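You operate a simulated robot arm through the tools that you are given. There is no shell and no other tool.

The job below is to be done with a simulated robot arm. You get a single attempt, and the scene is never put back.

TASK
Thin the paint in the blue pail, stir it and dip the wire's end.
Fine: water from the grey can beside the pail, up to the line; wooden stick, back in the orange tube after; wire with yellow grip; can and wire back in their places. Set down upright: grey can.

It is judged by the outcome, as a careful person would: the job done as asked, and still so three seconds after it is handed in. It fails if anything else is knocked over, pushed out of place, dropped, spilled or broken.

THE ROBOT
A 6-joint arm with a two-finger parallel gripper, fixed in place. Base frame: the origin is at the foot of the arm, x ahead of it, y to its left, z up; the work surface is at about z = 740. Units: mm, degrees, N and s.
With the tool pointing down near the work surface it reaches from about 140 to 740 mm from the base axis. Its first joint turns from -166.0 to 166.0 degrees. Payload 3.91 kg.
The TCP is the grasp point between the finger pads, 30 mm short of the fingertips. In the tool frame z runs along the fingers and y along their closing line. Largest opening 110 mm; finger width 20, thickness 10; the body of the gripper, 48 by 112 mm, starts 55 mm behind the TCP.
Orientation is that of the tool frame in the base frame, as [roll, pitch, yaw] about the fixed x, y, z axes, in that order (R = Rz(yaw) Ry(pitch) Rx(roll)). With the fingers straight down and closing along the base's y, the tool's x points along the base's -x, its y along +y and its z along -z.

THE INTERFACE
- The arm moves only by the tool step_arm. Its argument "commands" is a list of rows, each a list of 7 numbers: the shift along the base's x, y, z in m, then the turn, a rotation vector about the base's x, y, z in degrees, then the opening, from 0 (shut) to 1 (fully open). In form: [[tx, ty, tz, wx, wy, wz, hand], ...]. A call has 1 to 20 rows; each row is the pose to reach, as a shift and turn from the pose commanded when the call began. Rows are played at 5 a second. More than 50 mm and 8.6 degrees between two rows, or a gripper value outside its range, and nothing of the call is played. Where a pose cannot be reached the arm comes as near as it can. A force on the tool above 40 N (or 10 N above the force at the start of the call, whichever is more), or a blocked arm, ends the call early, and 0.2 s more pass. The fingers move at their own pace (about 45 mm/s each) and stop on an object; they squeeze with about 25 N. The grip force told is the motor's: it shows also when the fingers shut on nothing. Time passes only in rows, and 0.2 s behind the last, so rows that repeat a pose let the fingers close. The reply holds the time, the measured pose of the TCP, the force on the tool along the base axes, the opening and the grip force, in the units named above and with some noise, with the torque about the TCP (base axes, N m) and any sound that the robot's microphone picked up, and new pictures: "pictures" is both (left out), scene, wrist or none.
- Cameras (640 x 400 px; columns grow to the right, rows downward): "scene" is fixed at [219, 498.6, 1511.7]; the picture's right is [-1.00, -0.03, 0.00], its down [-0.02, 0.48, -0.88] and it looks along [0.03, -0.87, -0.48] (base axes); focal length 331 px, centre (320, 200). "wrist" rides on the gripper at [71, 22, -107] in the tool frame; the picture's right is [-0.29, 0.96, 0.00], its down [-0.76, -0.23, -0.61] and it looks along [-0.58, -0.18, 0.79] (tool axes); focal length 243 px, centre (320, 200).
- raise_lower(by): slides the trunk up (or, below 0, down) by that many mm; the arm rides with it, the base frame stays. It gives what a move gives, with no picture.
- pixel_to_xyz(camera, pixels): for up to 12 pixels [column, row] of the newest picture of that camera ("zoom" is the newest enlarged one), the place [x, y, z] in the base frame of the surface seen there, good to about 3 mm. No time passes.
- enlarge(camera, box): a new picture of the part [left, top, right, bottom] of that camera's present view, enlarged. No time passes.
- close_job(): hands the job in; it is judged then, once.

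Open the gripper and draw the arm clear of the work before you hand the job in, unless the task says otherwise.

The tools are called after ">>>" by a JSON object that holds its "fn" and its "kwargs". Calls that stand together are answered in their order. step_arm: Moves the arm, as the interface text tells. Its arguments: {"type":"object","properties":{"commands":{"type":"array"},"pictures":{"type":"string","enum":["both","scene","wrist","none"]}},"required":["commands"]} The other tools are called the same way: raise_lower (by) slides the trunk up or down; pixel_to_xyz (camera, pixels) gives the place of the surface under pixels of a picture; enlarge (camera, box) takes an enlarged picture of a part of a camera's view; close_job () hands the job in.

At the start:

```text
clock: 0.0
position: [257.3, -303.5, 1182.0]
tool_rot: [-179.9, 0.1, -180.0]
force: [-0.3, 0.4, 0.2]
torque: [-0.01, 0.02, 0.01]
finger_gap: 110.3
grip_force: 0.0
trunk travel left (down, up): [-525.0, 65.0]
```

scene: 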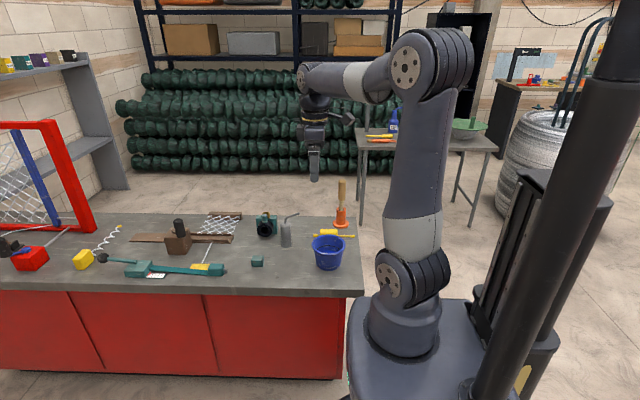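
wrist: 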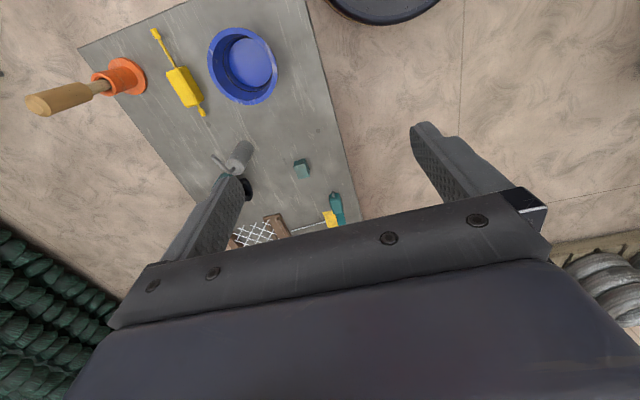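

The scene shows the blue pail at about (328,252), a grey can at (287,233), an orange tube with a wooden stick at (341,210), and several tools on the bench. I'll enlarge both views to identify everything.

>>> {"fn": "enlarge", "kwargs": {"camera": "scene", "box": [240, 170, 370, 285]}}

>>> {"fn": "enlarge", "kwargs": {"camera": "wrist", "box": [20, 10, 360, 250]}}

>>> {"fn": "enlarge", "kwargs": {"camera": "scene", "box": [60, 190, 300, 300]}}

```text
3.48 times, centred on (305, 228) of scene
```

zoom: 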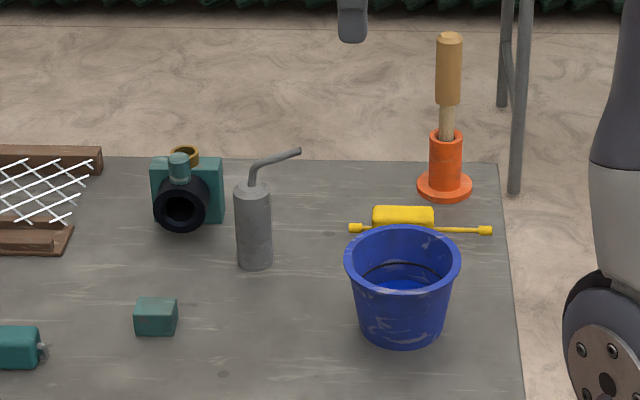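

```text
1.67 times, centred on (190, 130) of wrist
```

zoom: 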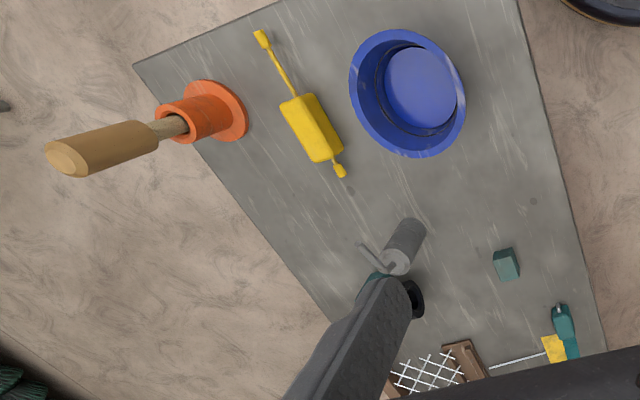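

```text
2.67 times, centred on (180, 245) of scene
```

zoom: 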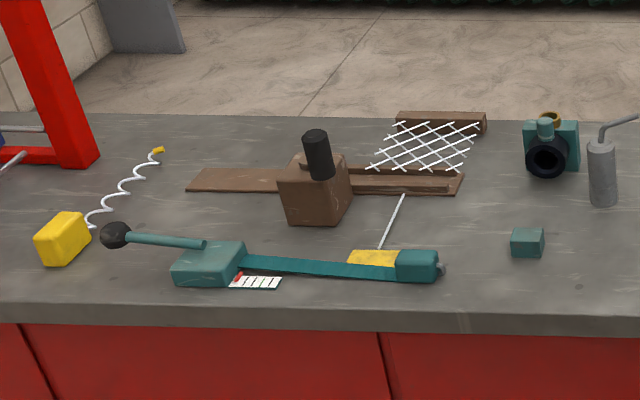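

The candidates for the wire are the thin rod with a yellow grip near (205,262), the spiral with a yellow block near (85,258), and the yellow item near (330,234). I'll locate everything in the scene picture.

>>> {"fn": "pixel_to_xyz", "kwargs": {"camera": "scene", "pixels": [[328, 256], [328, 235], [287, 223], [287, 245], [341, 184], [341, 222], [329, 232], [200, 266], [209, 250], [83, 258], [118, 229], [257, 262]]}}

>>> {"fn": "pixel_to_xyz", "kwargs": {"camera": "wrist", "pixels": [[242, 65], [185, 85], [155, 34], [203, 113], [240, 155], [237, 170], [222, 163], [122, 77], [40, 103], [301, 168], [330, 219], [246, 40]]}}

>>> {"fn": "enlarge", "kwargs": {"camera": "scene", "box": [150, 230, 240, 285]}}

>>> {"fn": "enlarge", "kwargs": {"camera": "scene", "box": [300, 215, 370, 260]}}

>>> {"fn": "enlarge", "kwargs": {"camera": "scene", "box": [60, 215, 150, 275]}}

```text
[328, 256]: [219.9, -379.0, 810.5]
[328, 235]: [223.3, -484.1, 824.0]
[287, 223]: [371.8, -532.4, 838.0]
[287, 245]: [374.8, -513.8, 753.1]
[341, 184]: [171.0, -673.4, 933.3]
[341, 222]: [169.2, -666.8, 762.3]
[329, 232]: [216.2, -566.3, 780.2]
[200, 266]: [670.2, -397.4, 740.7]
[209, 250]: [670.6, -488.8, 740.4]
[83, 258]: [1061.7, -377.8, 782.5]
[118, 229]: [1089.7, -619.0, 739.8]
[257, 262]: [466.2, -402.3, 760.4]
```

```text
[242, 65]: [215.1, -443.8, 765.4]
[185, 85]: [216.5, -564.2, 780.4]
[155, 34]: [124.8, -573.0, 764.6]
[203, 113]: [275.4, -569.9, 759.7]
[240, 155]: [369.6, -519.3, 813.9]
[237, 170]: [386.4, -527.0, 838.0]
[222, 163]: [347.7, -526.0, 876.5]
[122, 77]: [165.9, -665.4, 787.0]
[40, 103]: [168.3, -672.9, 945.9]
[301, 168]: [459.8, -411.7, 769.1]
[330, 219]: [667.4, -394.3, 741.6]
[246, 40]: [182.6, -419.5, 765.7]
```

```text
7.11 times, centred on (195, 258) of scene
```

zoom: 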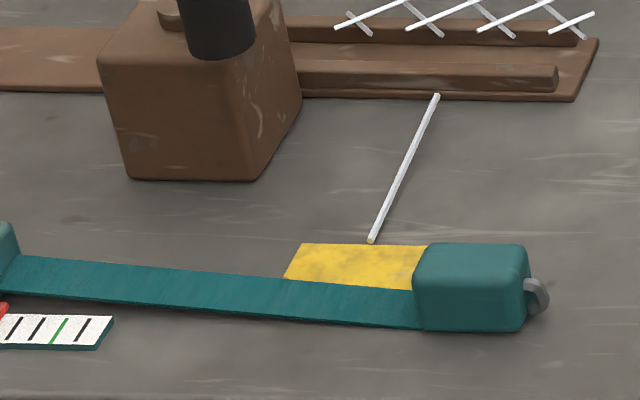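

```text
8.89 times, centred on (335, 238) of scene
```

zoom: 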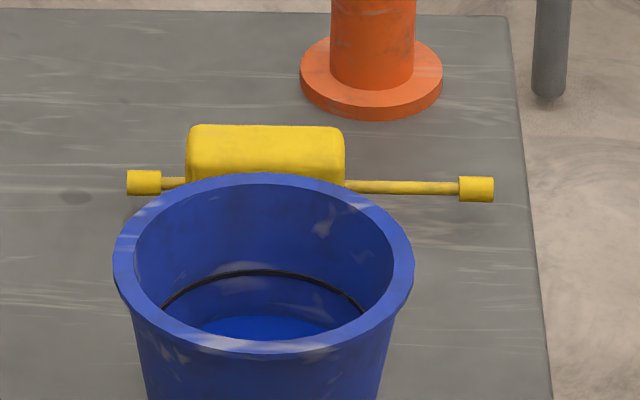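

```text
6.67 times, centred on (105, 245) of scene
```

zoom: 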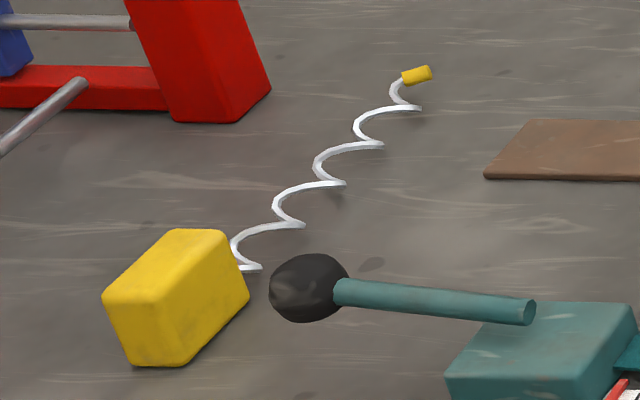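

Key points: pail centre is near (217,-440) with its rim at z≈825, the can is near (373,-523), the tube near (168,-666), and the yellow grip item near (216,-565) with its long rod running to x≈125. I'll move the arm over the bench middle to check which item really is the wire.

>>> {"fn": "step_arm", "kwargs": {"commands": [[0.045, 0, 0, 0, 0, 0, 1], [0.09, 0, 0, 0, 0, 0, 1], [0.135, 0, 0, 0, 0, 0, 1], [0.18, 0, 0, 0, 0, 0, 1], [0.225, 0, 0, 0, 0, 0, 1], [0.27, 0, -0.02, 0, 0, 0, 1], [0.31, 0, -0.05, 0, 0, 0, 1], [0.31, 0, -0.05, 0, 0, 0, 1]], "pictures": "both"}}

```text
clock: 1.8
position: [568.3, -303.1, 1132.1]
tool_rot: [179.9, -0.1, 179.9]
force: [0.4, 0.0, -0.6]
torque: [0.0, 0.03, 0.01]
finger_gap: 109.8
grip_force: 0.0
trunk travel left (down, up): [-525.0, 65.0]
```

scene: 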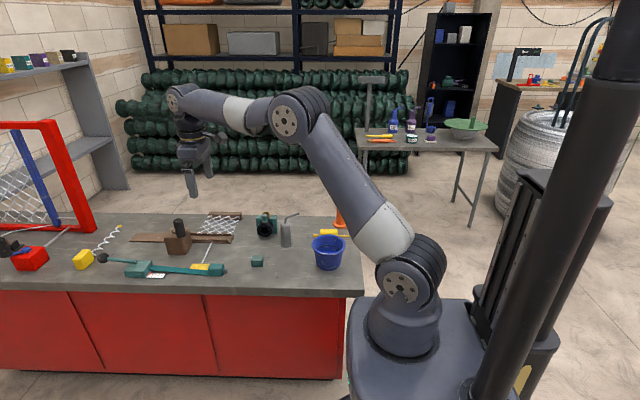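
wrist: 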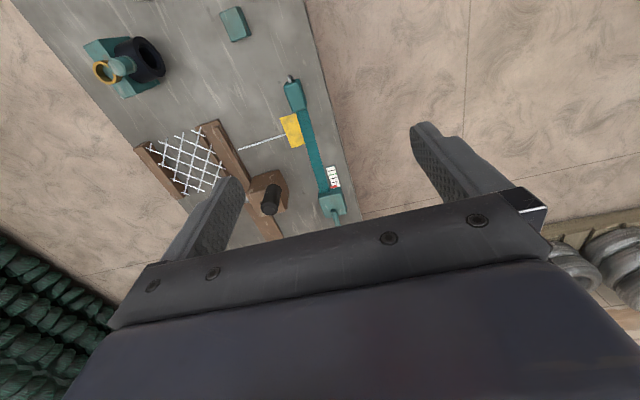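

>>> {"fn": "enlarge", "kwargs": {"camera": "wrist", "box": [200, 60, 360, 230]}}

>>> {"fn": "pixel_to_xyz", "kwargs": {"camera": "wrist", "pixels": [[291, 130], [286, 120], [298, 142], [282, 136], [262, 142], [240, 150], [304, 116], [295, 95], [313, 150]]}}

```text
2.35 times, centred on (280, 145) of wrist
```

zoom: 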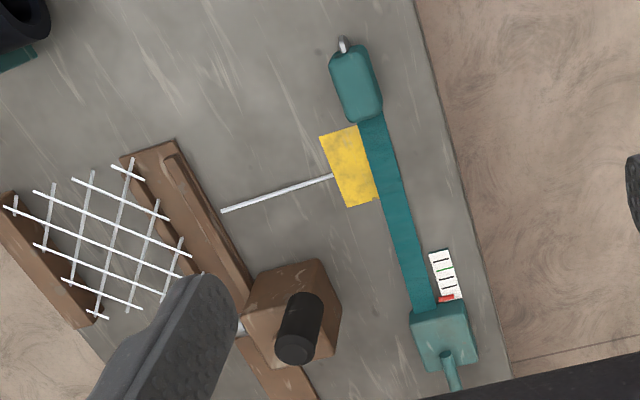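

```text
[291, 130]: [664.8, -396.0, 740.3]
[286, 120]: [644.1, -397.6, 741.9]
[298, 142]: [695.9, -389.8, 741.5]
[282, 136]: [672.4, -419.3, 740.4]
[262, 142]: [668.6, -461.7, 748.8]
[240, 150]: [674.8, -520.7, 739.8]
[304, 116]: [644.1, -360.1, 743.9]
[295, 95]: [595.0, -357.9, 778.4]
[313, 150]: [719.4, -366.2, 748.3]
```

The yellow patch at (291,130) of the wrist view is a flat flag that lies pinned under the torque wrench. It isn't a grip, and the spiral at x≈1075 is out of reach, so the yellow-gripped wire is the one behind the pail. I'll go above the pail to look inside it.

>>> {"fn": "step_arm", "kwargs": {"commands": [[-0.036, -0.014, 0, 0, 0, 0, 1], [-0.072, -0.029, -0.01, 0, 0, 0, 1], [-0.108, -0.044, -0.03, 0, 0, 0, 1], [-0.144, -0.059, -0.05, 0, 0, 0, 1], [-0.18, -0.074, -0.07, 0, 0, 0, 1], [-0.216, -0.089, -0.09, 0, 0, 0, 1], [-0.252, -0.104, -0.11, 0, 0, 0, 1], [-0.288, -0.119, -0.13, 0, 0, 0, 1], [-0.32, -0.13, -0.15, 0, 0, 0, 1], [-0.338, -0.137, -0.172, 0, 0, 0, 1], [-0.338, -0.137, -0.172, 0, 0, 0, 1]], "pictures": "both"}}

```text
clock: 4.2
position: [229.8, -440.3, 959.5]
tool_rot: [180.0, 0.0, -180.0]
force: [-0.2, -1.1, -1.2]
torque: [0.01, -0.03, 0.02]
finger_gap: 109.9
grip_force: 0.1
trunk travel left (down, up): [-525.0, 65.0]
```

scene: 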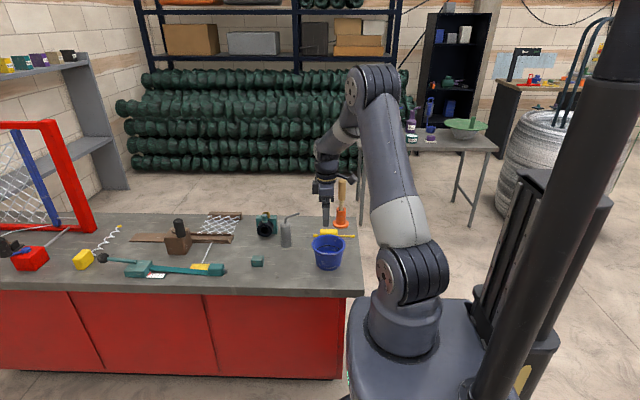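
wrist: 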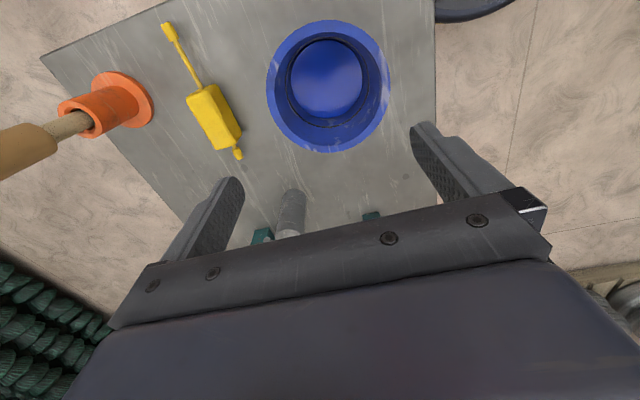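

>>> {"fn": "enlarge", "kwargs": {"camera": "wrist", "box": [40, 0, 440, 250]}}

>>> {"fn": "pixel_to_xyz", "kwargs": {"camera": "wrist", "pixels": [[330, 80], [328, 21], [328, 150], [269, 85], [389, 85], [293, 70], [308, 120], [365, 95], [325, 112], [290, 62], [330, 38]]}}

>>> {"fn": "pixel_to_xyz", "kwargs": {"camera": "wrist", "pixels": [[168, 28], [186, 65], [195, 92], [222, 90], [238, 135], [213, 146], [238, 153], [215, 118], [88, 115], [75, 123], [110, 75], [150, 95]]}}

```text
1.60 times, centred on (240, 125) of wrist
```

zoom: 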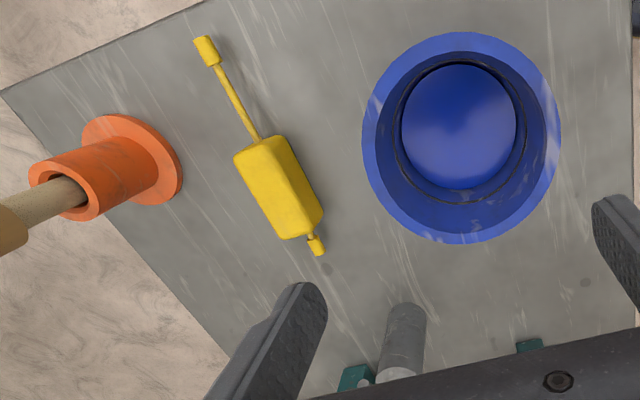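

```text
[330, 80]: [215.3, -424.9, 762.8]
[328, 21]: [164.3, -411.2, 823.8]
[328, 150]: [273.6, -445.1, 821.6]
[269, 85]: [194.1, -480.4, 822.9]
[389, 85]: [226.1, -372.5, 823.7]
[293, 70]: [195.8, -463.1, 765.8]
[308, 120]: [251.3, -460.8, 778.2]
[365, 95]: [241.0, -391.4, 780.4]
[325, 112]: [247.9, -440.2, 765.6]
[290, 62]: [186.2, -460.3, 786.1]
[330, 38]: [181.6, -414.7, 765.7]
```

```text
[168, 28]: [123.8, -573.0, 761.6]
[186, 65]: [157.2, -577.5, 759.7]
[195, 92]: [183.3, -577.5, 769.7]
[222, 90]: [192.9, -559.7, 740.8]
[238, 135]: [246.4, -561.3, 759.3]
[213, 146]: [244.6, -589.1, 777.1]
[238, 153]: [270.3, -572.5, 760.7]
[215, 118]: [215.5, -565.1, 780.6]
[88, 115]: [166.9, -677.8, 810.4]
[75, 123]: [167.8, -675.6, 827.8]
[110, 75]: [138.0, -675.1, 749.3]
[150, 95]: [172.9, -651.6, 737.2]
```

The pail is centred at about (219,-428), with rim radius ≈57 and rim z≈823. The paint surface is at z≈765 and the line at about 780. Next I move above the can to measure it and its spout.

>>> {"fn": "step_arm", "kwargs": {"commands": [[0.04, -0.02, 0.01, 0, 0, 0, 1], [0.08, -0.04, 0.02, 0, 0, 0, 1], [0.12, -0.06, 0.02, 0, 0, 0, 1], [0.16, -0.08, 0.02, 0, 0, 0, 1], [0.16, -0.08, 0.02, 0, 0, 0, 1]], "pictures": "both"}}

```text
clock: 5.4
position: [390.5, -519.1, 979.9]
tool_rot: [179.9, -0.1, 179.9]
force: [-0.9, -0.5, -0.3]
torque: [0.0, 0.0, -0.04]
finger_gap: 109.9
grip_force: 0.0
trunk travel left (down, up): [-525.0, 65.0]
```

scene: 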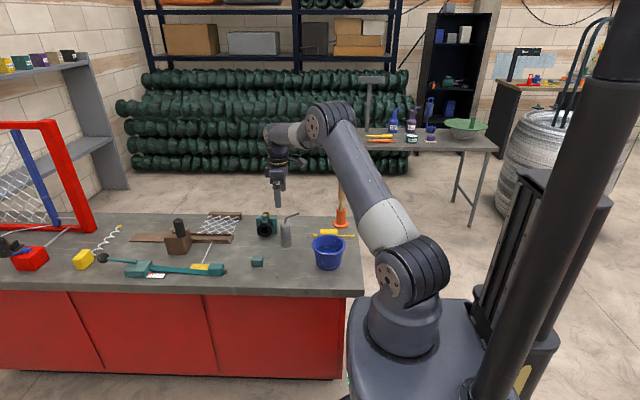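
wrist: 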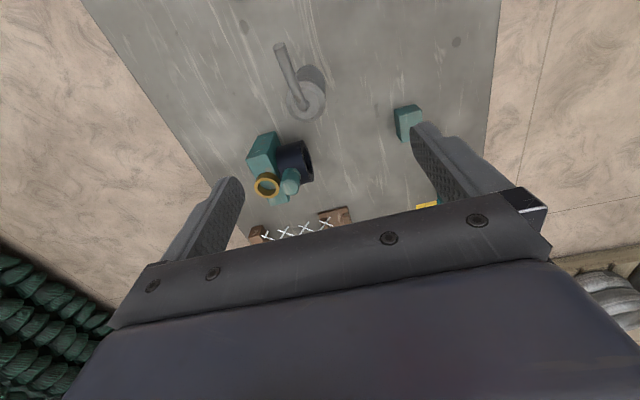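

>>> {"fn": "enlarge", "kwargs": {"camera": "wrist", "box": [230, 20, 390, 140]}}

>>> {"fn": "pixel_to_xyz", "kwargs": {"camera": "wrist", "pixels": [[279, 43], [287, 70], [296, 98], [305, 118], [289, 108], [322, 103], [310, 85], [312, 70], [252, 140], [298, 165], [267, 180], [407, 115]]}}

```text
3.33 times, centred on (310, 80) of wrist
```

zoom: 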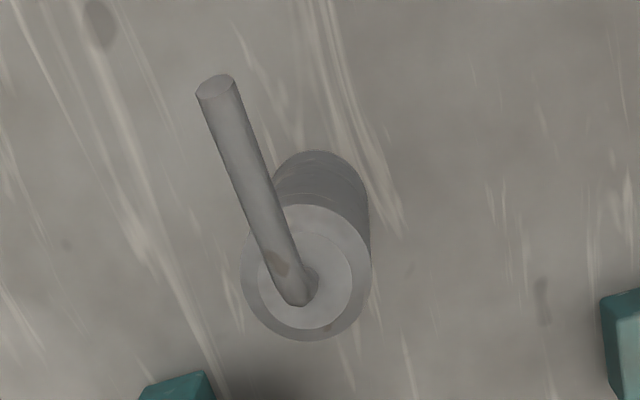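

```text
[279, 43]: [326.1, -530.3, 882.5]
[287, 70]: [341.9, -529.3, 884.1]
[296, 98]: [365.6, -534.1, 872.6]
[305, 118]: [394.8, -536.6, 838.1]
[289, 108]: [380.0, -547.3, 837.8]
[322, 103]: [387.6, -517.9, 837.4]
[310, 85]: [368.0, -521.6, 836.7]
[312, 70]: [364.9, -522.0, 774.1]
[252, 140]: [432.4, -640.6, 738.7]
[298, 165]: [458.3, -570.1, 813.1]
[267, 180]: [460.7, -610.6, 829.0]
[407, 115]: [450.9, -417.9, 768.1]
```

The can's top circle is centred near (378,-531) with radius ≈17 and top z=838. Its spout rises and then runs toward -x to a tip at (326,-530,885). I plan to grip the body with the tool leaning about 35° toward +x, so I first check the clearance to the teal object at (280,165).

>>> {"fn": "enlarge", "kwargs": {"camera": "wrist", "box": [225, 100, 355, 250]}}

>>> {"fn": "pixel_to_xyz", "kwargs": {"camera": "wrist", "pixels": [[295, 142], [310, 155], [313, 170], [285, 155], [303, 182], [290, 175], [272, 135], [250, 150], [262, 150], [278, 143], [290, 190]]}}

>>> {"fn": "enlarge", "kwargs": {"camera": "scene", "box": [245, 200, 315, 255]}}

```text
2.67 times, centred on (290, 175) of wrist
```

zoom: 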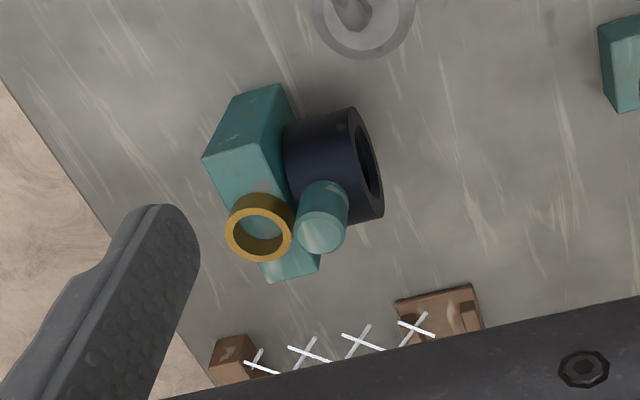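

```text
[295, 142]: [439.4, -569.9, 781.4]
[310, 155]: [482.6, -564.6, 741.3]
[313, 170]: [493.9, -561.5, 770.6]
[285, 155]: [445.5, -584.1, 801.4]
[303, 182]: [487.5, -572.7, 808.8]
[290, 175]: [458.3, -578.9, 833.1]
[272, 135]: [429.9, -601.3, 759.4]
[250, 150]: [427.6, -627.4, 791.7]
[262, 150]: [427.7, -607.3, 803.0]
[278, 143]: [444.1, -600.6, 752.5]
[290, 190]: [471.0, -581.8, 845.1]
```

```text
7.27 times, centred on (280, 228) of scene
```

zoom: 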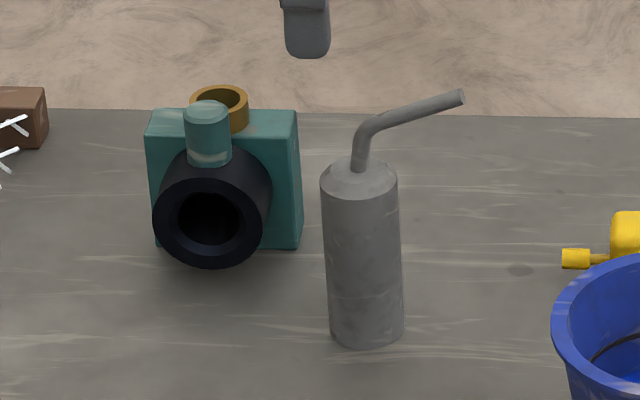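

The teal object's nearest parts are the nozzle (x≥439, y≤-557) and the knob top at z≈845, so a 35° lean leaves room. I move to a pre-grasp pose 130 mm back along the leaning tool axis.

>>> {"fn": "step_arm", "kwargs": {"commands": [[0.0103, -0.002, 0, 0, 5.83, 0, 0.62], [0.0207, -0.004, 0, 0, 11.67, 0, 0.62], [0.031, -0.006, 0, 0, 17.5, 0, 0.62], [0.0414, -0.008, 0, 0, 23.33, 0, 0.62], [0.0517, -0.01, 0, 0, 29.17, 0, 0.62], [0.0621, -0.012, 0, 0, 35, 0, 0.62], [0.0621, -0.012, -0.0365, 0, 35, 0, 0.62], [0.0621, -0.012, -0.0735, 0, 35, 0, 0.62], [0.0621, -0.012, -0.0735, 0, 35, 0, 0.62]], "pictures": "both"}}

```text
clock: 7.4
position: [425.1, -493.7, 923.0]
tool_rot: [-180.0, -35.1, -179.9]
force: [0.4, 0.3, 0.7]
torque: [-0.01, -0.08, -0.04]
finger_gap: 68.1
grip_force: 0.2
out of reach, approached as far as the arm can: row 5, 6, 7, 8, 9
trunk travel left (down, up): [-525.0, 65.0]
```

scene: 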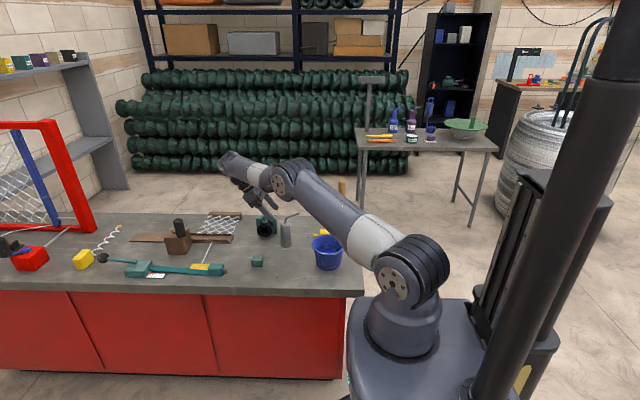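
wrist: 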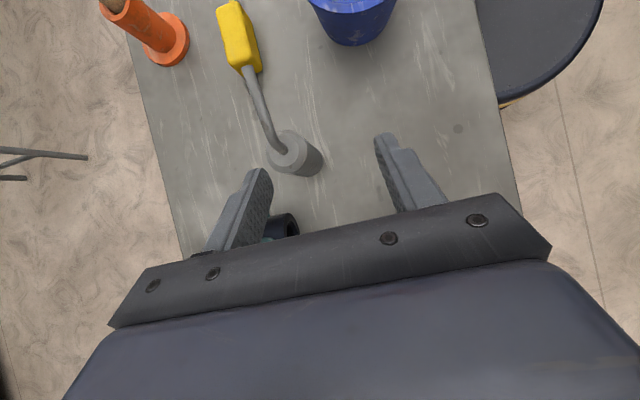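

The arm is nearly straight and came up short (425,-494,923). I check the shoulder and elbow heights to see whether moving the trunk would extend its reach.

>>> {"fn": "pixel_to_xyz", "kwargs": {"camera": "scene", "pixels": [[390, 283], [295, 182], [230, 165], [365, 240], [405, 325], [255, 185], [250, 195]]}}

```text
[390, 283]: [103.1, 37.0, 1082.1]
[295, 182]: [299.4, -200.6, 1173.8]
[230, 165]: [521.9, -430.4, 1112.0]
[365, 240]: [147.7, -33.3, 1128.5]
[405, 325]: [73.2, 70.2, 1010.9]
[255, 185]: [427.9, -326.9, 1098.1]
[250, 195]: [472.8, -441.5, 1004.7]
```

The shoulder sits at z≈1080, so height isn't the limit; the outward lean is. I'll instead approach from the +y side with the tool leaning back toward the base and the fingers closing along x, which also makes pouring mostly a wrist roll. First I un-lean and back off.

>>> {"fn": "step_arm", "kwargs": {"commands": [[-0.01, 0.016, 0.03, 0, -5, 0, 0.55], [-0.02, 0.032, 0.06, 0, -12, 0, 0.55], [-0.03, 0.048, 0.06, 0, -19, 0, 0.55], [-0.04, 0.064, 0.06, 0, -26, 0, 0.55], [-0.05, 0.08, 0.06, 0, -32, 0, 0.55], [-0.06, 0.1, 0.06, 0, -35, 0, 0.55], [-0.06, 0.1, 0.06, 0, -35, 0, 0.55]], "pictures": "none"}}

```text
clock: 9.0
position: [366.6, -393.2, 985.3]
tool_rot: [179.9, 0.0, -180.0]
force: [-0.7, 0.2, -0.8]
torque: [0.0, -0.01, 0.01]
finger_gap: 60.5
grip_force: 0.0
trunk travel left (down, up): [-525.0, 65.0]
```

The tool points straight down again at (367,-393,985). Now I yaw it by +90° so the fingers close along x.

>>> {"fn": "step_arm", "kwargs": {"commands": [[0.001, 0, 0, 0, 0, 7.5, 0.55], [0.002, 0, 0, 0, 0, 15, 0.55], [0.003, 0, 0, 0, 0, 22.5, 0.55], [0.004, 0, 0, 0, 0, 30, 0.55], [0.005, 0, 0, 0, 0, 37.5, 0.55], [0.006, 0, 0, 0, 0, 45, 0.55], [0.007, 0, 0, 0, 0, 52.5, 0.55], [0.008, 0, 0, 0, 0, 60, 0.55], [0.009, 0, 0, 0, 0, 67.5, 0.55], [0.01, 0, 0, 0, 0, 75, 0.55], [0.011, 0, 0, 0, 0, 82.5, 0.55], [0.011, 0, 0, 0, 0, 90, 0.55], [0.011, 0, 0, 0, 0, 90, 0.55]], "pictures": "both"}}

```text
clock: 11.8
position: [376.8, -394.3, 983.9]
tool_rot: [-179.9, 0.1, -90.0]
force: [-0.3, -0.3, -0.4]
torque: [0.01, 0.03, 0.0]
finger_gap: 60.6
grip_force: 0.0
trunk travel left (down, up): [-525.0, 65.0]
```

scene: 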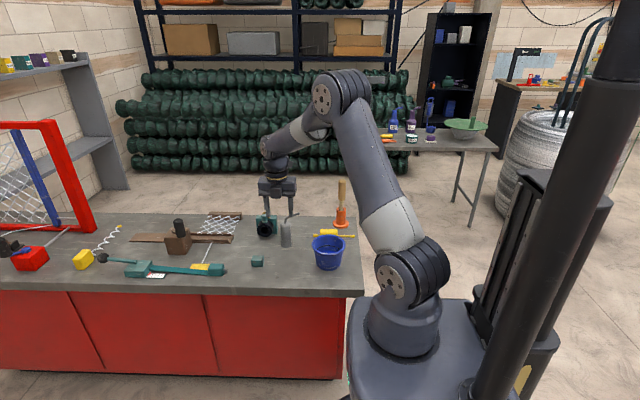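
wrist: 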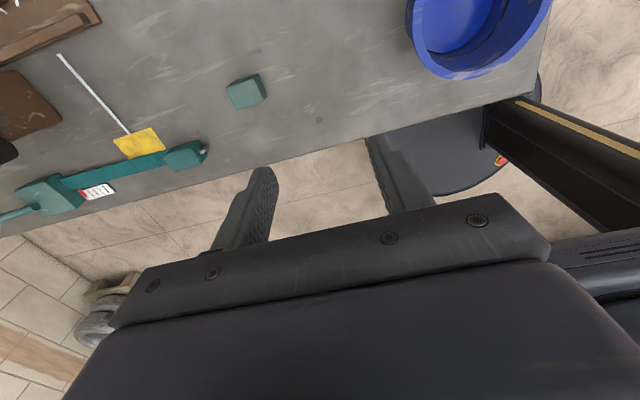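

Yaw is done without trouble. Next I lean the tool by -60° about x so that it points toward -y and down.

>>> {"fn": "step_arm", "kwargs": {"commands": [[0, 0.005, 0, -7.5, 0, 0, 0.55], [0, 0.01, 0, -15, 0, 0, 0.55], [0, 0.015, 0, -22.5, 0, 0, 0.55], [0, 0.02, 0, -30, 0, 0, 0.55], [0.001, 0.025, 0, -37.5, 0, 0, 0.55], [0.001, 0.03, 0, -45, 0, 0, 0.55], [0.001, 0.03, 0, -52.5, 0, 0, 0.55], [0.001, 0.03, 0, -60, 0, 0, 0.55], [0.001, 0.03, 0, -60, 0, 0, 0.55]], "pictures": "both"}}

```text
clock: 13.8
position: [380.2, -364.4, 984.3]
tool_rot: [179.9, -60.0, -89.8]
force: [-0.4, -0.2, 0.2]
torque: [0.0, 0.0, 0.01]
finger_gap: 60.4
grip_force: 0.1
trunk travel left (down, up): [-525.0, 65.0]
```

scene: 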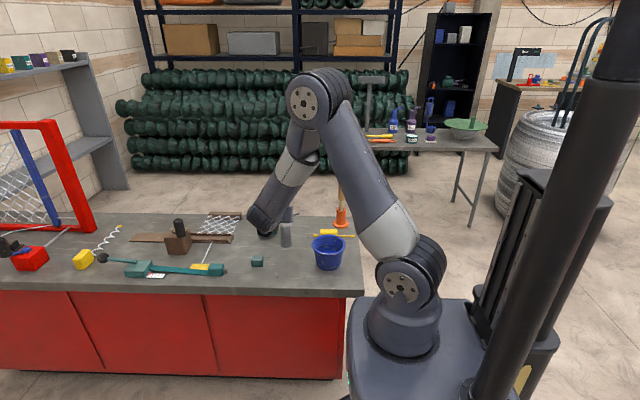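
wrist: 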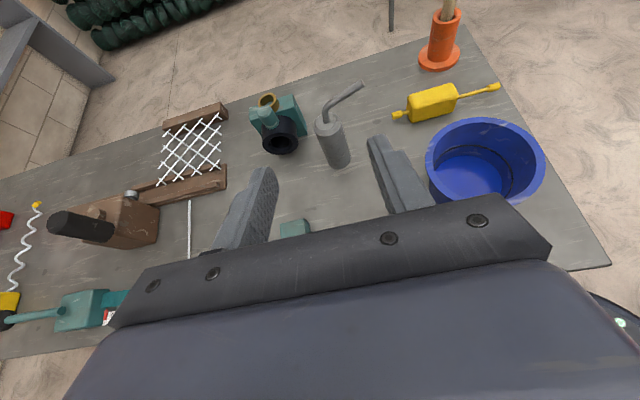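

This pose works and gives a clear wrist view: the can sits at (335,140), between the fingers. I re-measure the can and the spout from here.

>>> {"fn": "enlarge", "kwargs": {"camera": "wrist", "box": [230, 70, 430, 195]}}

>>> {"fn": "pixel_to_xyz", "kwargs": {"camera": "wrist", "pixels": [[323, 145], [335, 142], [347, 140], [339, 160], [328, 125], [361, 86], [340, 98], [327, 112], [275, 140], [290, 100]]}}

```text
3.20 times, centred on (330, 132) of wrist
```

zoom: 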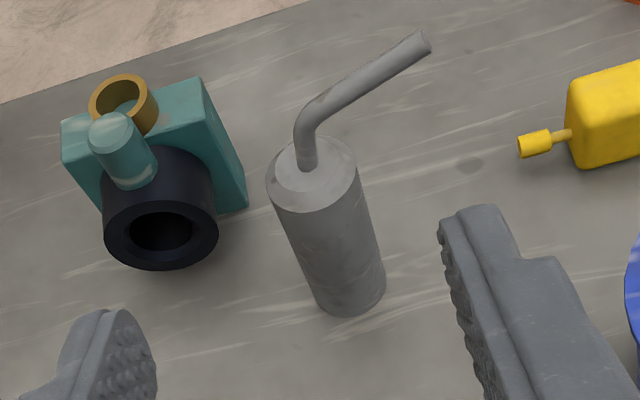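

```text
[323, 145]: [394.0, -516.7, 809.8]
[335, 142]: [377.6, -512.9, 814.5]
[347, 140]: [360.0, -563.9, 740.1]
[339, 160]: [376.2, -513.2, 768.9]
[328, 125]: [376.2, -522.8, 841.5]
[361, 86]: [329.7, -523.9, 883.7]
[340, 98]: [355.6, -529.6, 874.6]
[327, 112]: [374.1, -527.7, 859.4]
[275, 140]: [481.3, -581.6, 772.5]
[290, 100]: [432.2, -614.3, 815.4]
```

The can's axis is confirmed at about (377,-531). I move to the pre-grasp point (377,-427,860), back along the tool axis.

>>> {"fn": "step_arm", "kwargs": {"commands": [[-0.001, -0.02, -0.04, 0, 0, 0, 0.55], [-0.002, -0.04, -0.08, 0, 0, 0, 0.55], [-0.003, -0.063, -0.124, 0, 0, 0, 0.55], [-0.003, -0.063, -0.124, 0, 0, 0, 0.55]], "pictures": "both"}}

```text
clock: 14.8
position: [376.8, -426.9, 858.9]
tool_rot: [179.9, -60.0, -90.0]
force: [0.4, 0.2, -1.1]
torque: [-0.03, -0.01, -0.05]
finger_gap: 60.6
grip_force: 0.1
trunk travel left (down, up): [-525.0, 65.0]
```

scene: 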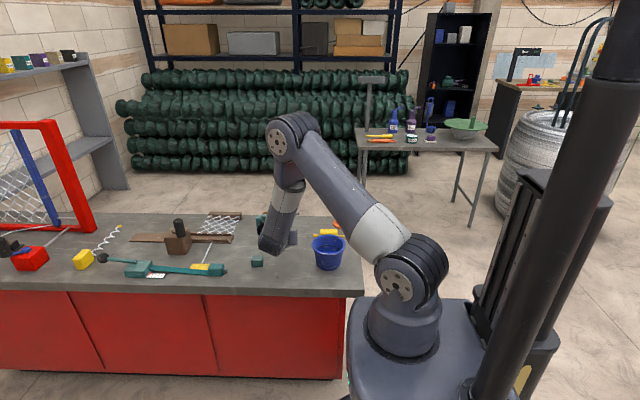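
wrist: 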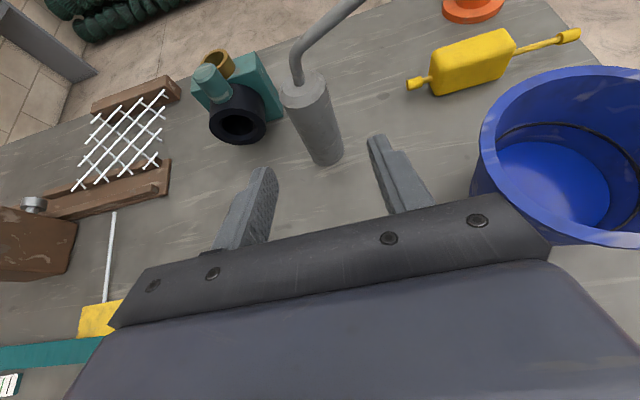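

The fingers line up with the can and clear the pail. I advance along the tool axis to straddle it.

>>> {"fn": "step_arm", "kwargs": {"commands": [[0, -0.026, -0.015, 0, 0, 0, 0.55], [0, -0.052, -0.03, 0, 0, 0, 0.55], [0, -0.078, -0.045, 0, 0, 0, 0.55], [0, -0.104, -0.06, 0, 0, 0, 0.55], [0, -0.104, -0.06, 0, 0, 0, 0.55]], "pictures": "both"}}

```text
clock: 16.0
position: [376.0, -529.7, 799.9]
tool_rot: [179.9, -60.0, -89.9]
force: [-0.1, -0.6, 0.4]
torque: [0.0, 0.01, -0.02]
finger_gap: 60.6
grip_force: 0.1
trunk travel left (down, up): [-525.0, 65.0]
```

scene: 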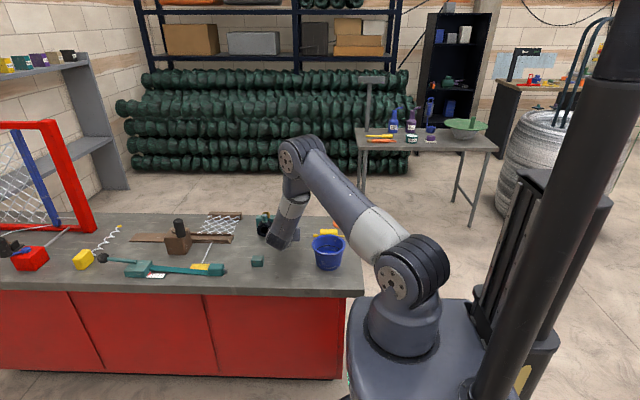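
wrist: 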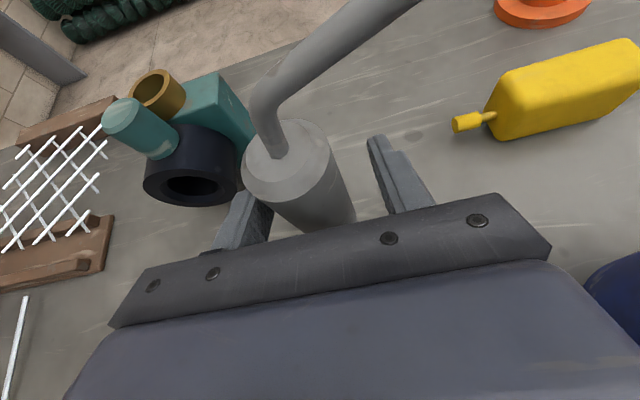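

The can is between the fingers with the TCP at (376,-530,800). I close on it.

>>> {"fn": "step_arm", "kwargs": {"commands": [[0, 0, 0, 0, 0, 0, 0.3], [0, 0, 0, 0, 0, 0, 0.15], [0, 0, 0, 0, 0, 0, 0.0], [0, 0, 0, 0, 0, 0, 0.0], [0, 0, 0, 0, 0, 0, 0.0]], "pictures": "wrist"}}

```text
clock: 17.2
position: [374.8, -529.3, 801.0]
tool_rot: [180.0, -60.0, -90.0]
force: [-0.2, -0.7, -0.7]
torque: [-0.07, -0.06, -0.02]
finger_gap: 39.2
grip_force: 25.1
trunk travel left (down, up): [-525.0, 65.0]
```

wrist: 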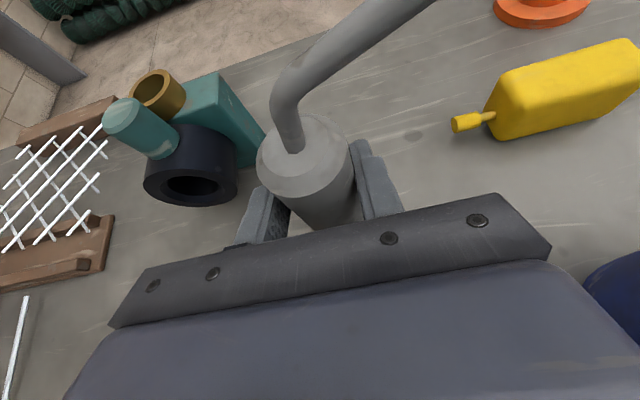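

The can is gripped (gap 39 mm, 25 N). I lift it straight up 120 mm and check the load.

>>> {"fn": "step_arm", "kwargs": {"commands": [[0, 0, 0.01, 0, 0, 0, 0], [0, 0, 0.04, 0, 0, 0, 0], [0, 0, 0.08, 0, 0, 0, 0], [0, 0, 0.12, 0, 0, 0, 0], [0, 0, 0.12, 0, 0, 0, 0]], "pictures": "both"}}

```text
clock: 18.4
position: [375.2, -530.0, 920.1]
tool_rot: [179.8, -60.0, -90.0]
force: [-0.5, 0.4, -2.3]
torque: [-0.01, -0.01, -0.05]
finger_gap: 39.2
grip_force: 24.8
trunk travel left (down, up): [-525.0, 65.0]
```

scene: 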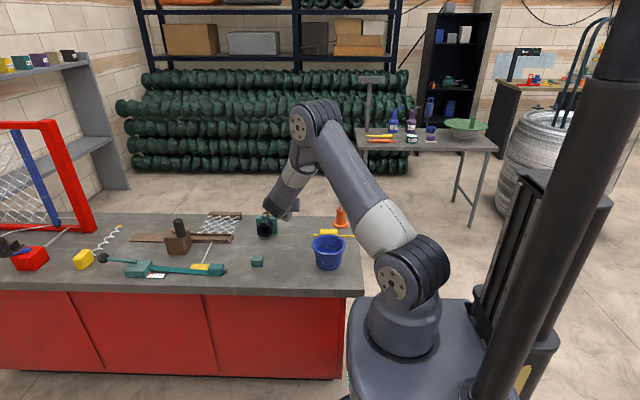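
wrist: 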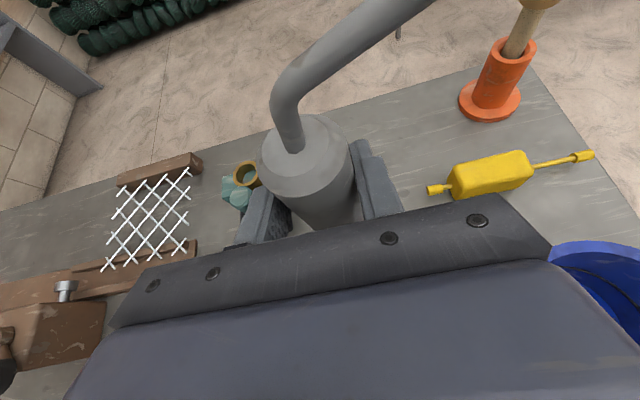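

The can hangs steadily (about 2 N). I carry it to the far +x side of the pail while yawing -45°, so that the spout points at the pail and the arm stays out of the scene camera's view.

>>> {"fn": "step_arm", "kwargs": {"commands": [[-0.0147, 0.0057, 0, 0, 0, -7.5, 0], [-0.0293, 0.0113, 0, 0, 0, -15, 0], [-0.044, 0.017, 0, 0, 0, -22.5, 0], [-0.0587, 0.0227, 0, 0, 0, -30, 0], [-0.0733, 0.0283, 0, 0, 0, -37.5, 0], [-0.088, 0.034, 0, 0, 0, -45, 0], [-0.088, 0.034, 0, 0, 0, -45, 0]], "pictures": "both"}}

```text
clock: 20.0
position: [287.7, -497.4, 920.5]
tool_rot: [179.9, -60.0, -134.9]
force: [-1.4, -0.1, -1.6]
torque: [-0.01, 0.02, -0.02]
finger_gap: 39.1
grip_force: 25.1
trunk travel left (down, up): [-525.0, 65.0]
```

scene: 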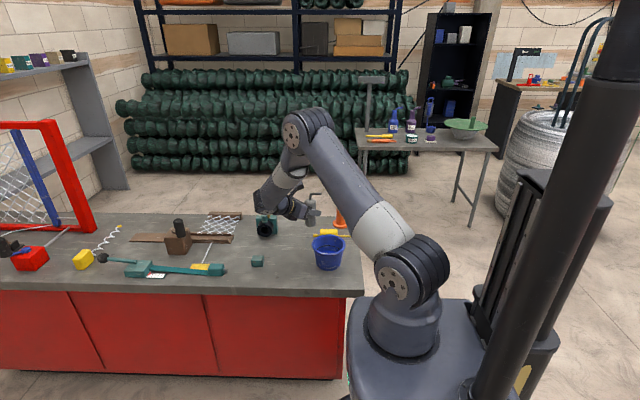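
wrist: 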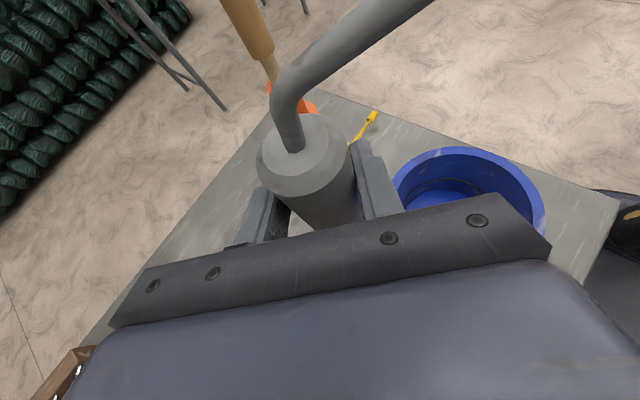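

The view is clear: the spout at (312,203) points toward the pail at (328,245). I tilt to about 37° while lowering, then look.

>>> {"fn": "step_arm", "kwargs": {"commands": [[0, 0, -0.015, -5.3, -5.3, 0, 0], [0, 0, -0.025, -10.6, -10.6, 0, 0], [0, 0, -0.035, -15.9, -15.9, 0, 0], [0, 0, -0.045, -21.2, -21.2, 0, 0], [0, 0, -0.05, -26.5, -26.5, 0, 0], [0, 0, -0.05, -26.5, -26.5, 0, 0]], "pictures": "both"}}

>>> {"fn": "enlarge", "kwargs": {"camera": "scene", "box": [270, 190, 370, 275]}}

```text
clock: 21.4
position: [287.2, -498.1, 871.2]
tool_rot: [-123.0, -43.3, 178.4]
force: [-0.1, 0.5, -1.1]
torque: [0.04, 0.01, -0.03]
finger_gap: 39.1
grip_force: 24.9
trunk travel left (down, up): [-525.0, 65.0]
```

scene: 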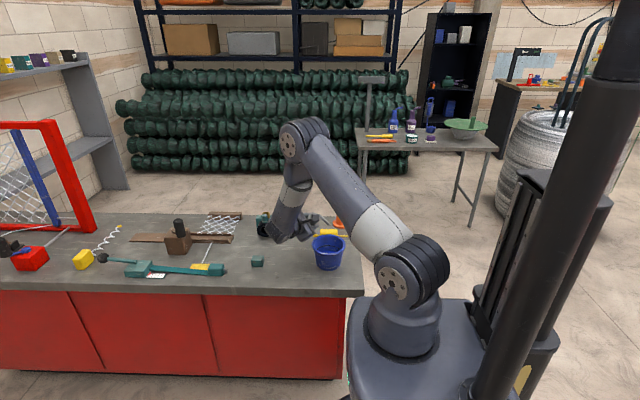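
wrist: 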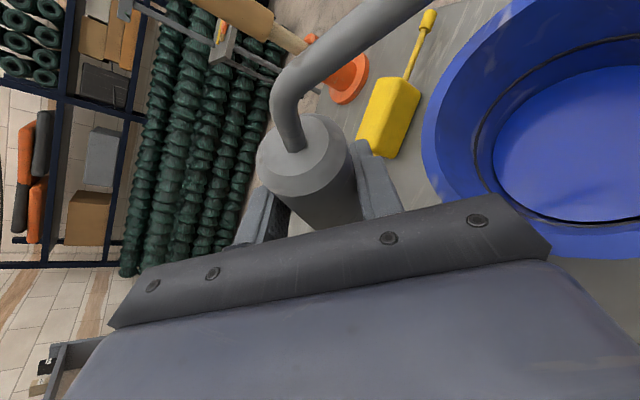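

```text
4.71 times, centred on (320, 232) of scene
```

zoom: 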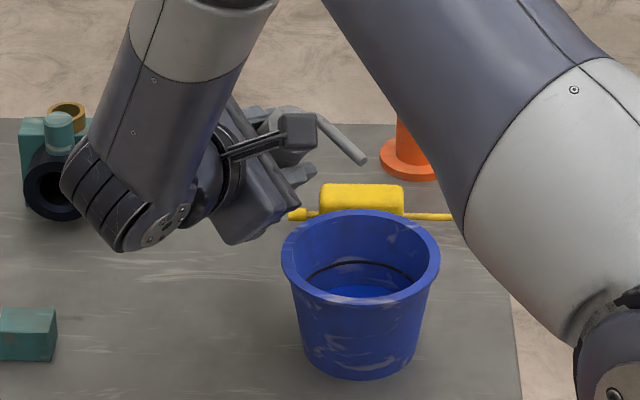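

The spout tip shows at (362,160) in the zoom, and both cameras can see into the pail. I check the tip's exact position before tilting further.

>>> {"fn": "pixel_to_xyz", "kwargs": {"camera": "zoom", "pixels": [[361, 157], [358, 154], [345, 142], [360, 295], [360, 262], [360, 270], [300, 130]]}}

>>> {"fn": "pixel_to_xyz", "kwargs": {"camera": "wrist", "pixels": [[580, 150], [520, 90], [430, 60], [505, 120], [426, 130]]}}

```text
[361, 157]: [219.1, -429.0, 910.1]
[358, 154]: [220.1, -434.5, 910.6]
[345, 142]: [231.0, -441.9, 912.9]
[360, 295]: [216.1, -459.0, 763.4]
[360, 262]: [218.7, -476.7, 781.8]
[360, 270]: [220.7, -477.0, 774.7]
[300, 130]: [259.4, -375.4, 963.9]
```

```text
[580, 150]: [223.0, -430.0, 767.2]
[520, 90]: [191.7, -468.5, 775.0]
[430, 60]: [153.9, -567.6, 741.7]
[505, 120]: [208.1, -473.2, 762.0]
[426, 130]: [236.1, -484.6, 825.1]
```

The tip is right over the pail's centre at (219,-429,910). I tilt to about 52° and hold briefly to watch for flow.

>>> {"fn": "step_arm", "kwargs": {"commands": [[0, 0, -0.003, -5.3, -5.3, 0, 0], [0, 0, -0.006, -10.3, -10.3, 0, 0], [0, 0, -0.006, -10.3, -10.3, 0, 0]], "pictures": "both"}}

>>> {"fn": "enlarge", "kwargs": {"camera": "scene", "box": [290, 200, 370, 275]}}

```text
clock: 22.2
position: [287.2, -497.1, 865.1]
tool_rot: [-111.1, -32.2, 171.1]
force: [-0.3, -0.1, -1.7]
torque: [0.04, 0.01, 0.0]
finger_gap: 39.2
grip_force: 25.5
trunk travel left (down, up): [-525.0, 65.0]
```

scene: 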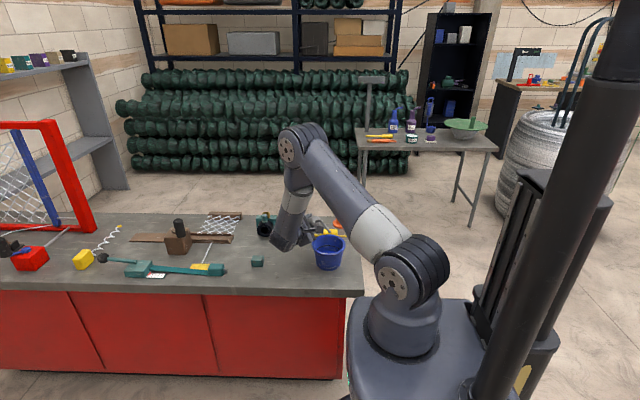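
wrist: 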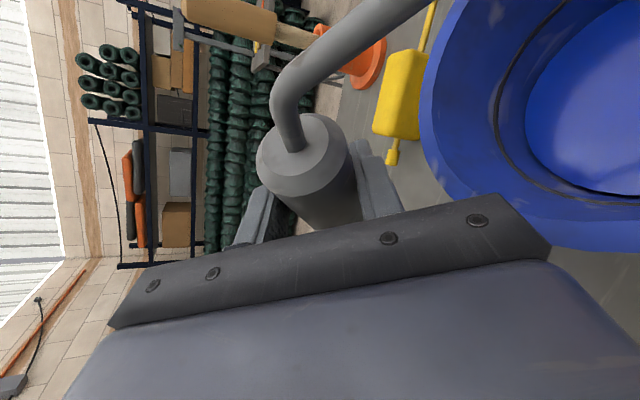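

```text
5.33 times, centred on (330, 238) of scene
```

zoom: 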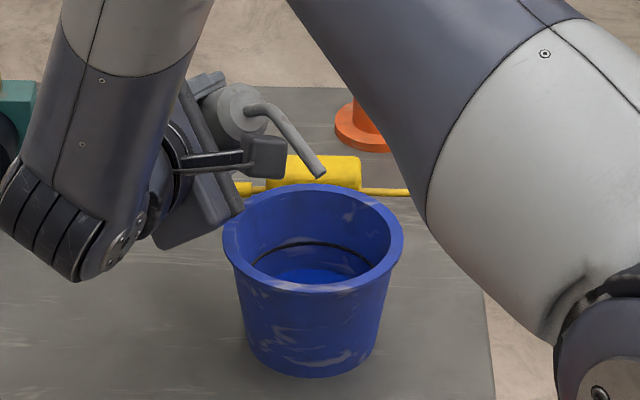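

No flow yet at 52°. I tilt another 8° with a short hold.

>>> {"fn": "step_arm", "kwargs": {"commands": [[0, 0, 0, -2.8, -2.8, 0, 0], [0, 0, 0, -5.6, -5.6, 0, 0], [0, 0, 0, -5.6, -5.6, 0, 0]], "pictures": "both"}}

>>> {"fn": "enlarge", "kwargs": {"camera": "scene", "box": [290, 200, 370, 275]}}

```text
clock: 23.0
position: [286.5, -496.9, 864.9]
tool_rot: [-106.1, -25.7, 168.6]
force: [0.1, 0.1, -1.8]
torque: [0.01, 0.04, -0.03]
finger_gap: 39.3
grip_force: 25.7
trunk travel left (down, up): [-525.0, 65.0]
```

scene: 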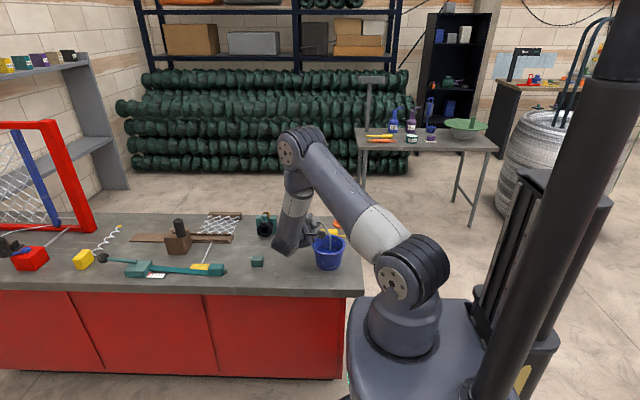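
wrist: 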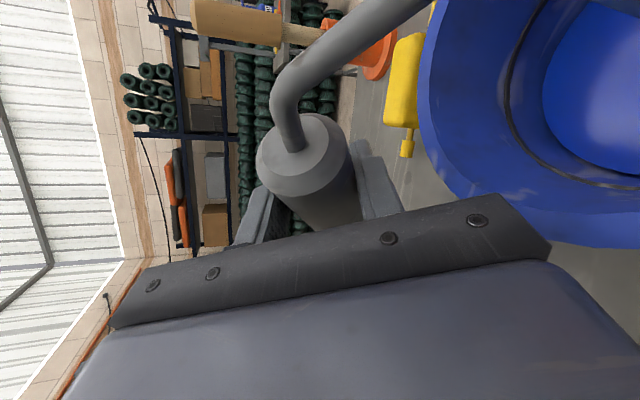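

```text
5.33 times, centred on (330, 238) of scene
```

zoom: 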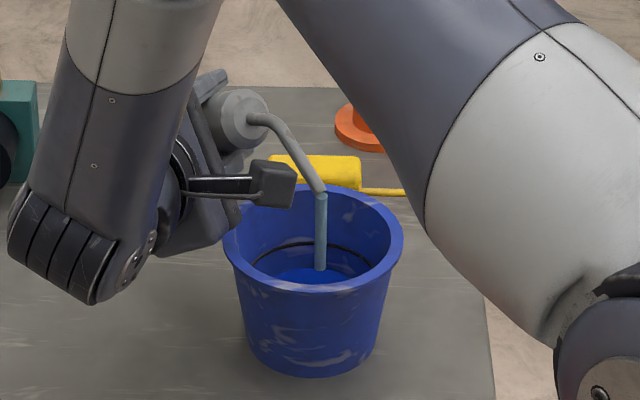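

Water is flowing straight down into the pail. I hold for a moment and measure the level.

>>> {"fn": "step_arm", "kwargs": {"commands": [[0, 0, 0, 0, 0, 0, 0], [0, 0, 0, 0, 0, 0, 0]], "pictures": "both"}}

>>> {"fn": "enlarge", "kwargs": {"camera": "scene", "box": [305, 220, 355, 262]}}

>>> {"fn": "pixel_to_xyz", "kwargs": {"camera": "wrist", "pixels": [[600, 90], [620, 120], [580, 60], [510, 110], [525, 130]]}}

```text
clock: 23.6
position: [287.5, -496.9, 863.7]
tool_rot: [-106.0, -25.7, 168.6]
force: [0.1, 0.2, -2.2]
torque: [0.04, 0.04, -0.01]
finger_gap: 39.2
grip_force: 25.1
trunk travel left (down, up): [-525.0, 65.0]
```

scene: 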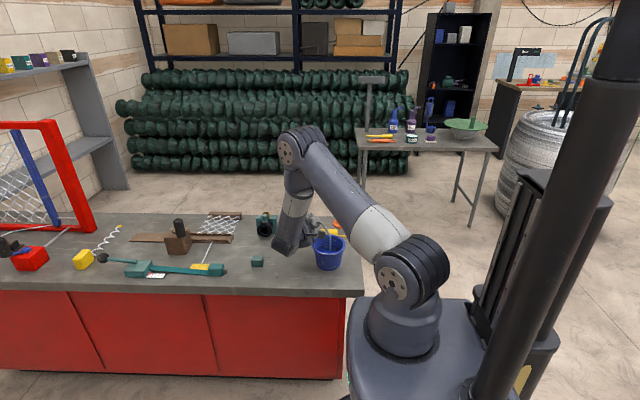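
wrist: 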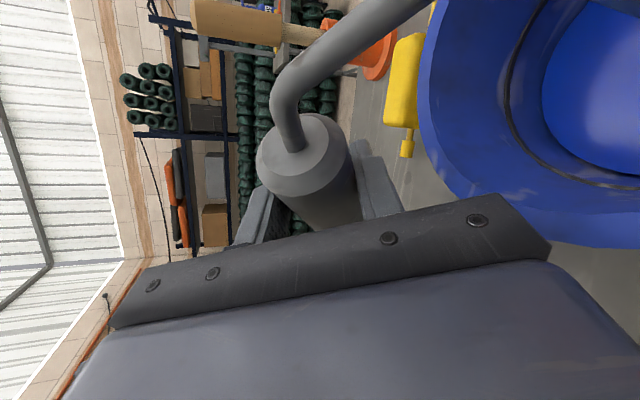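

```text
9.52 times, centred on (330, 241) of scene
```

zoom: 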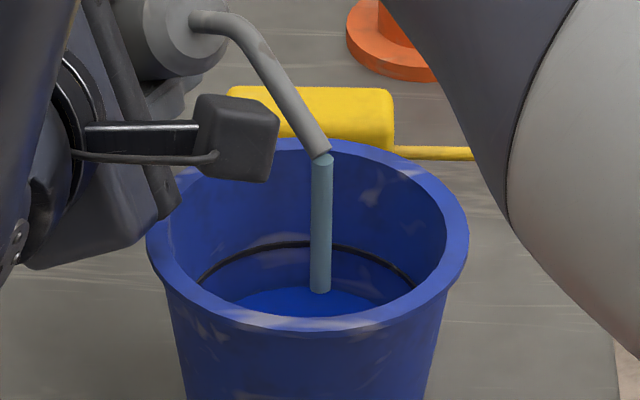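

```text
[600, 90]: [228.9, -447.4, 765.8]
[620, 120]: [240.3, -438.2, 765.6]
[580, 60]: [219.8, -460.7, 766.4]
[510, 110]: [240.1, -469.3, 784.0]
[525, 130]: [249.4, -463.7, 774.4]
```

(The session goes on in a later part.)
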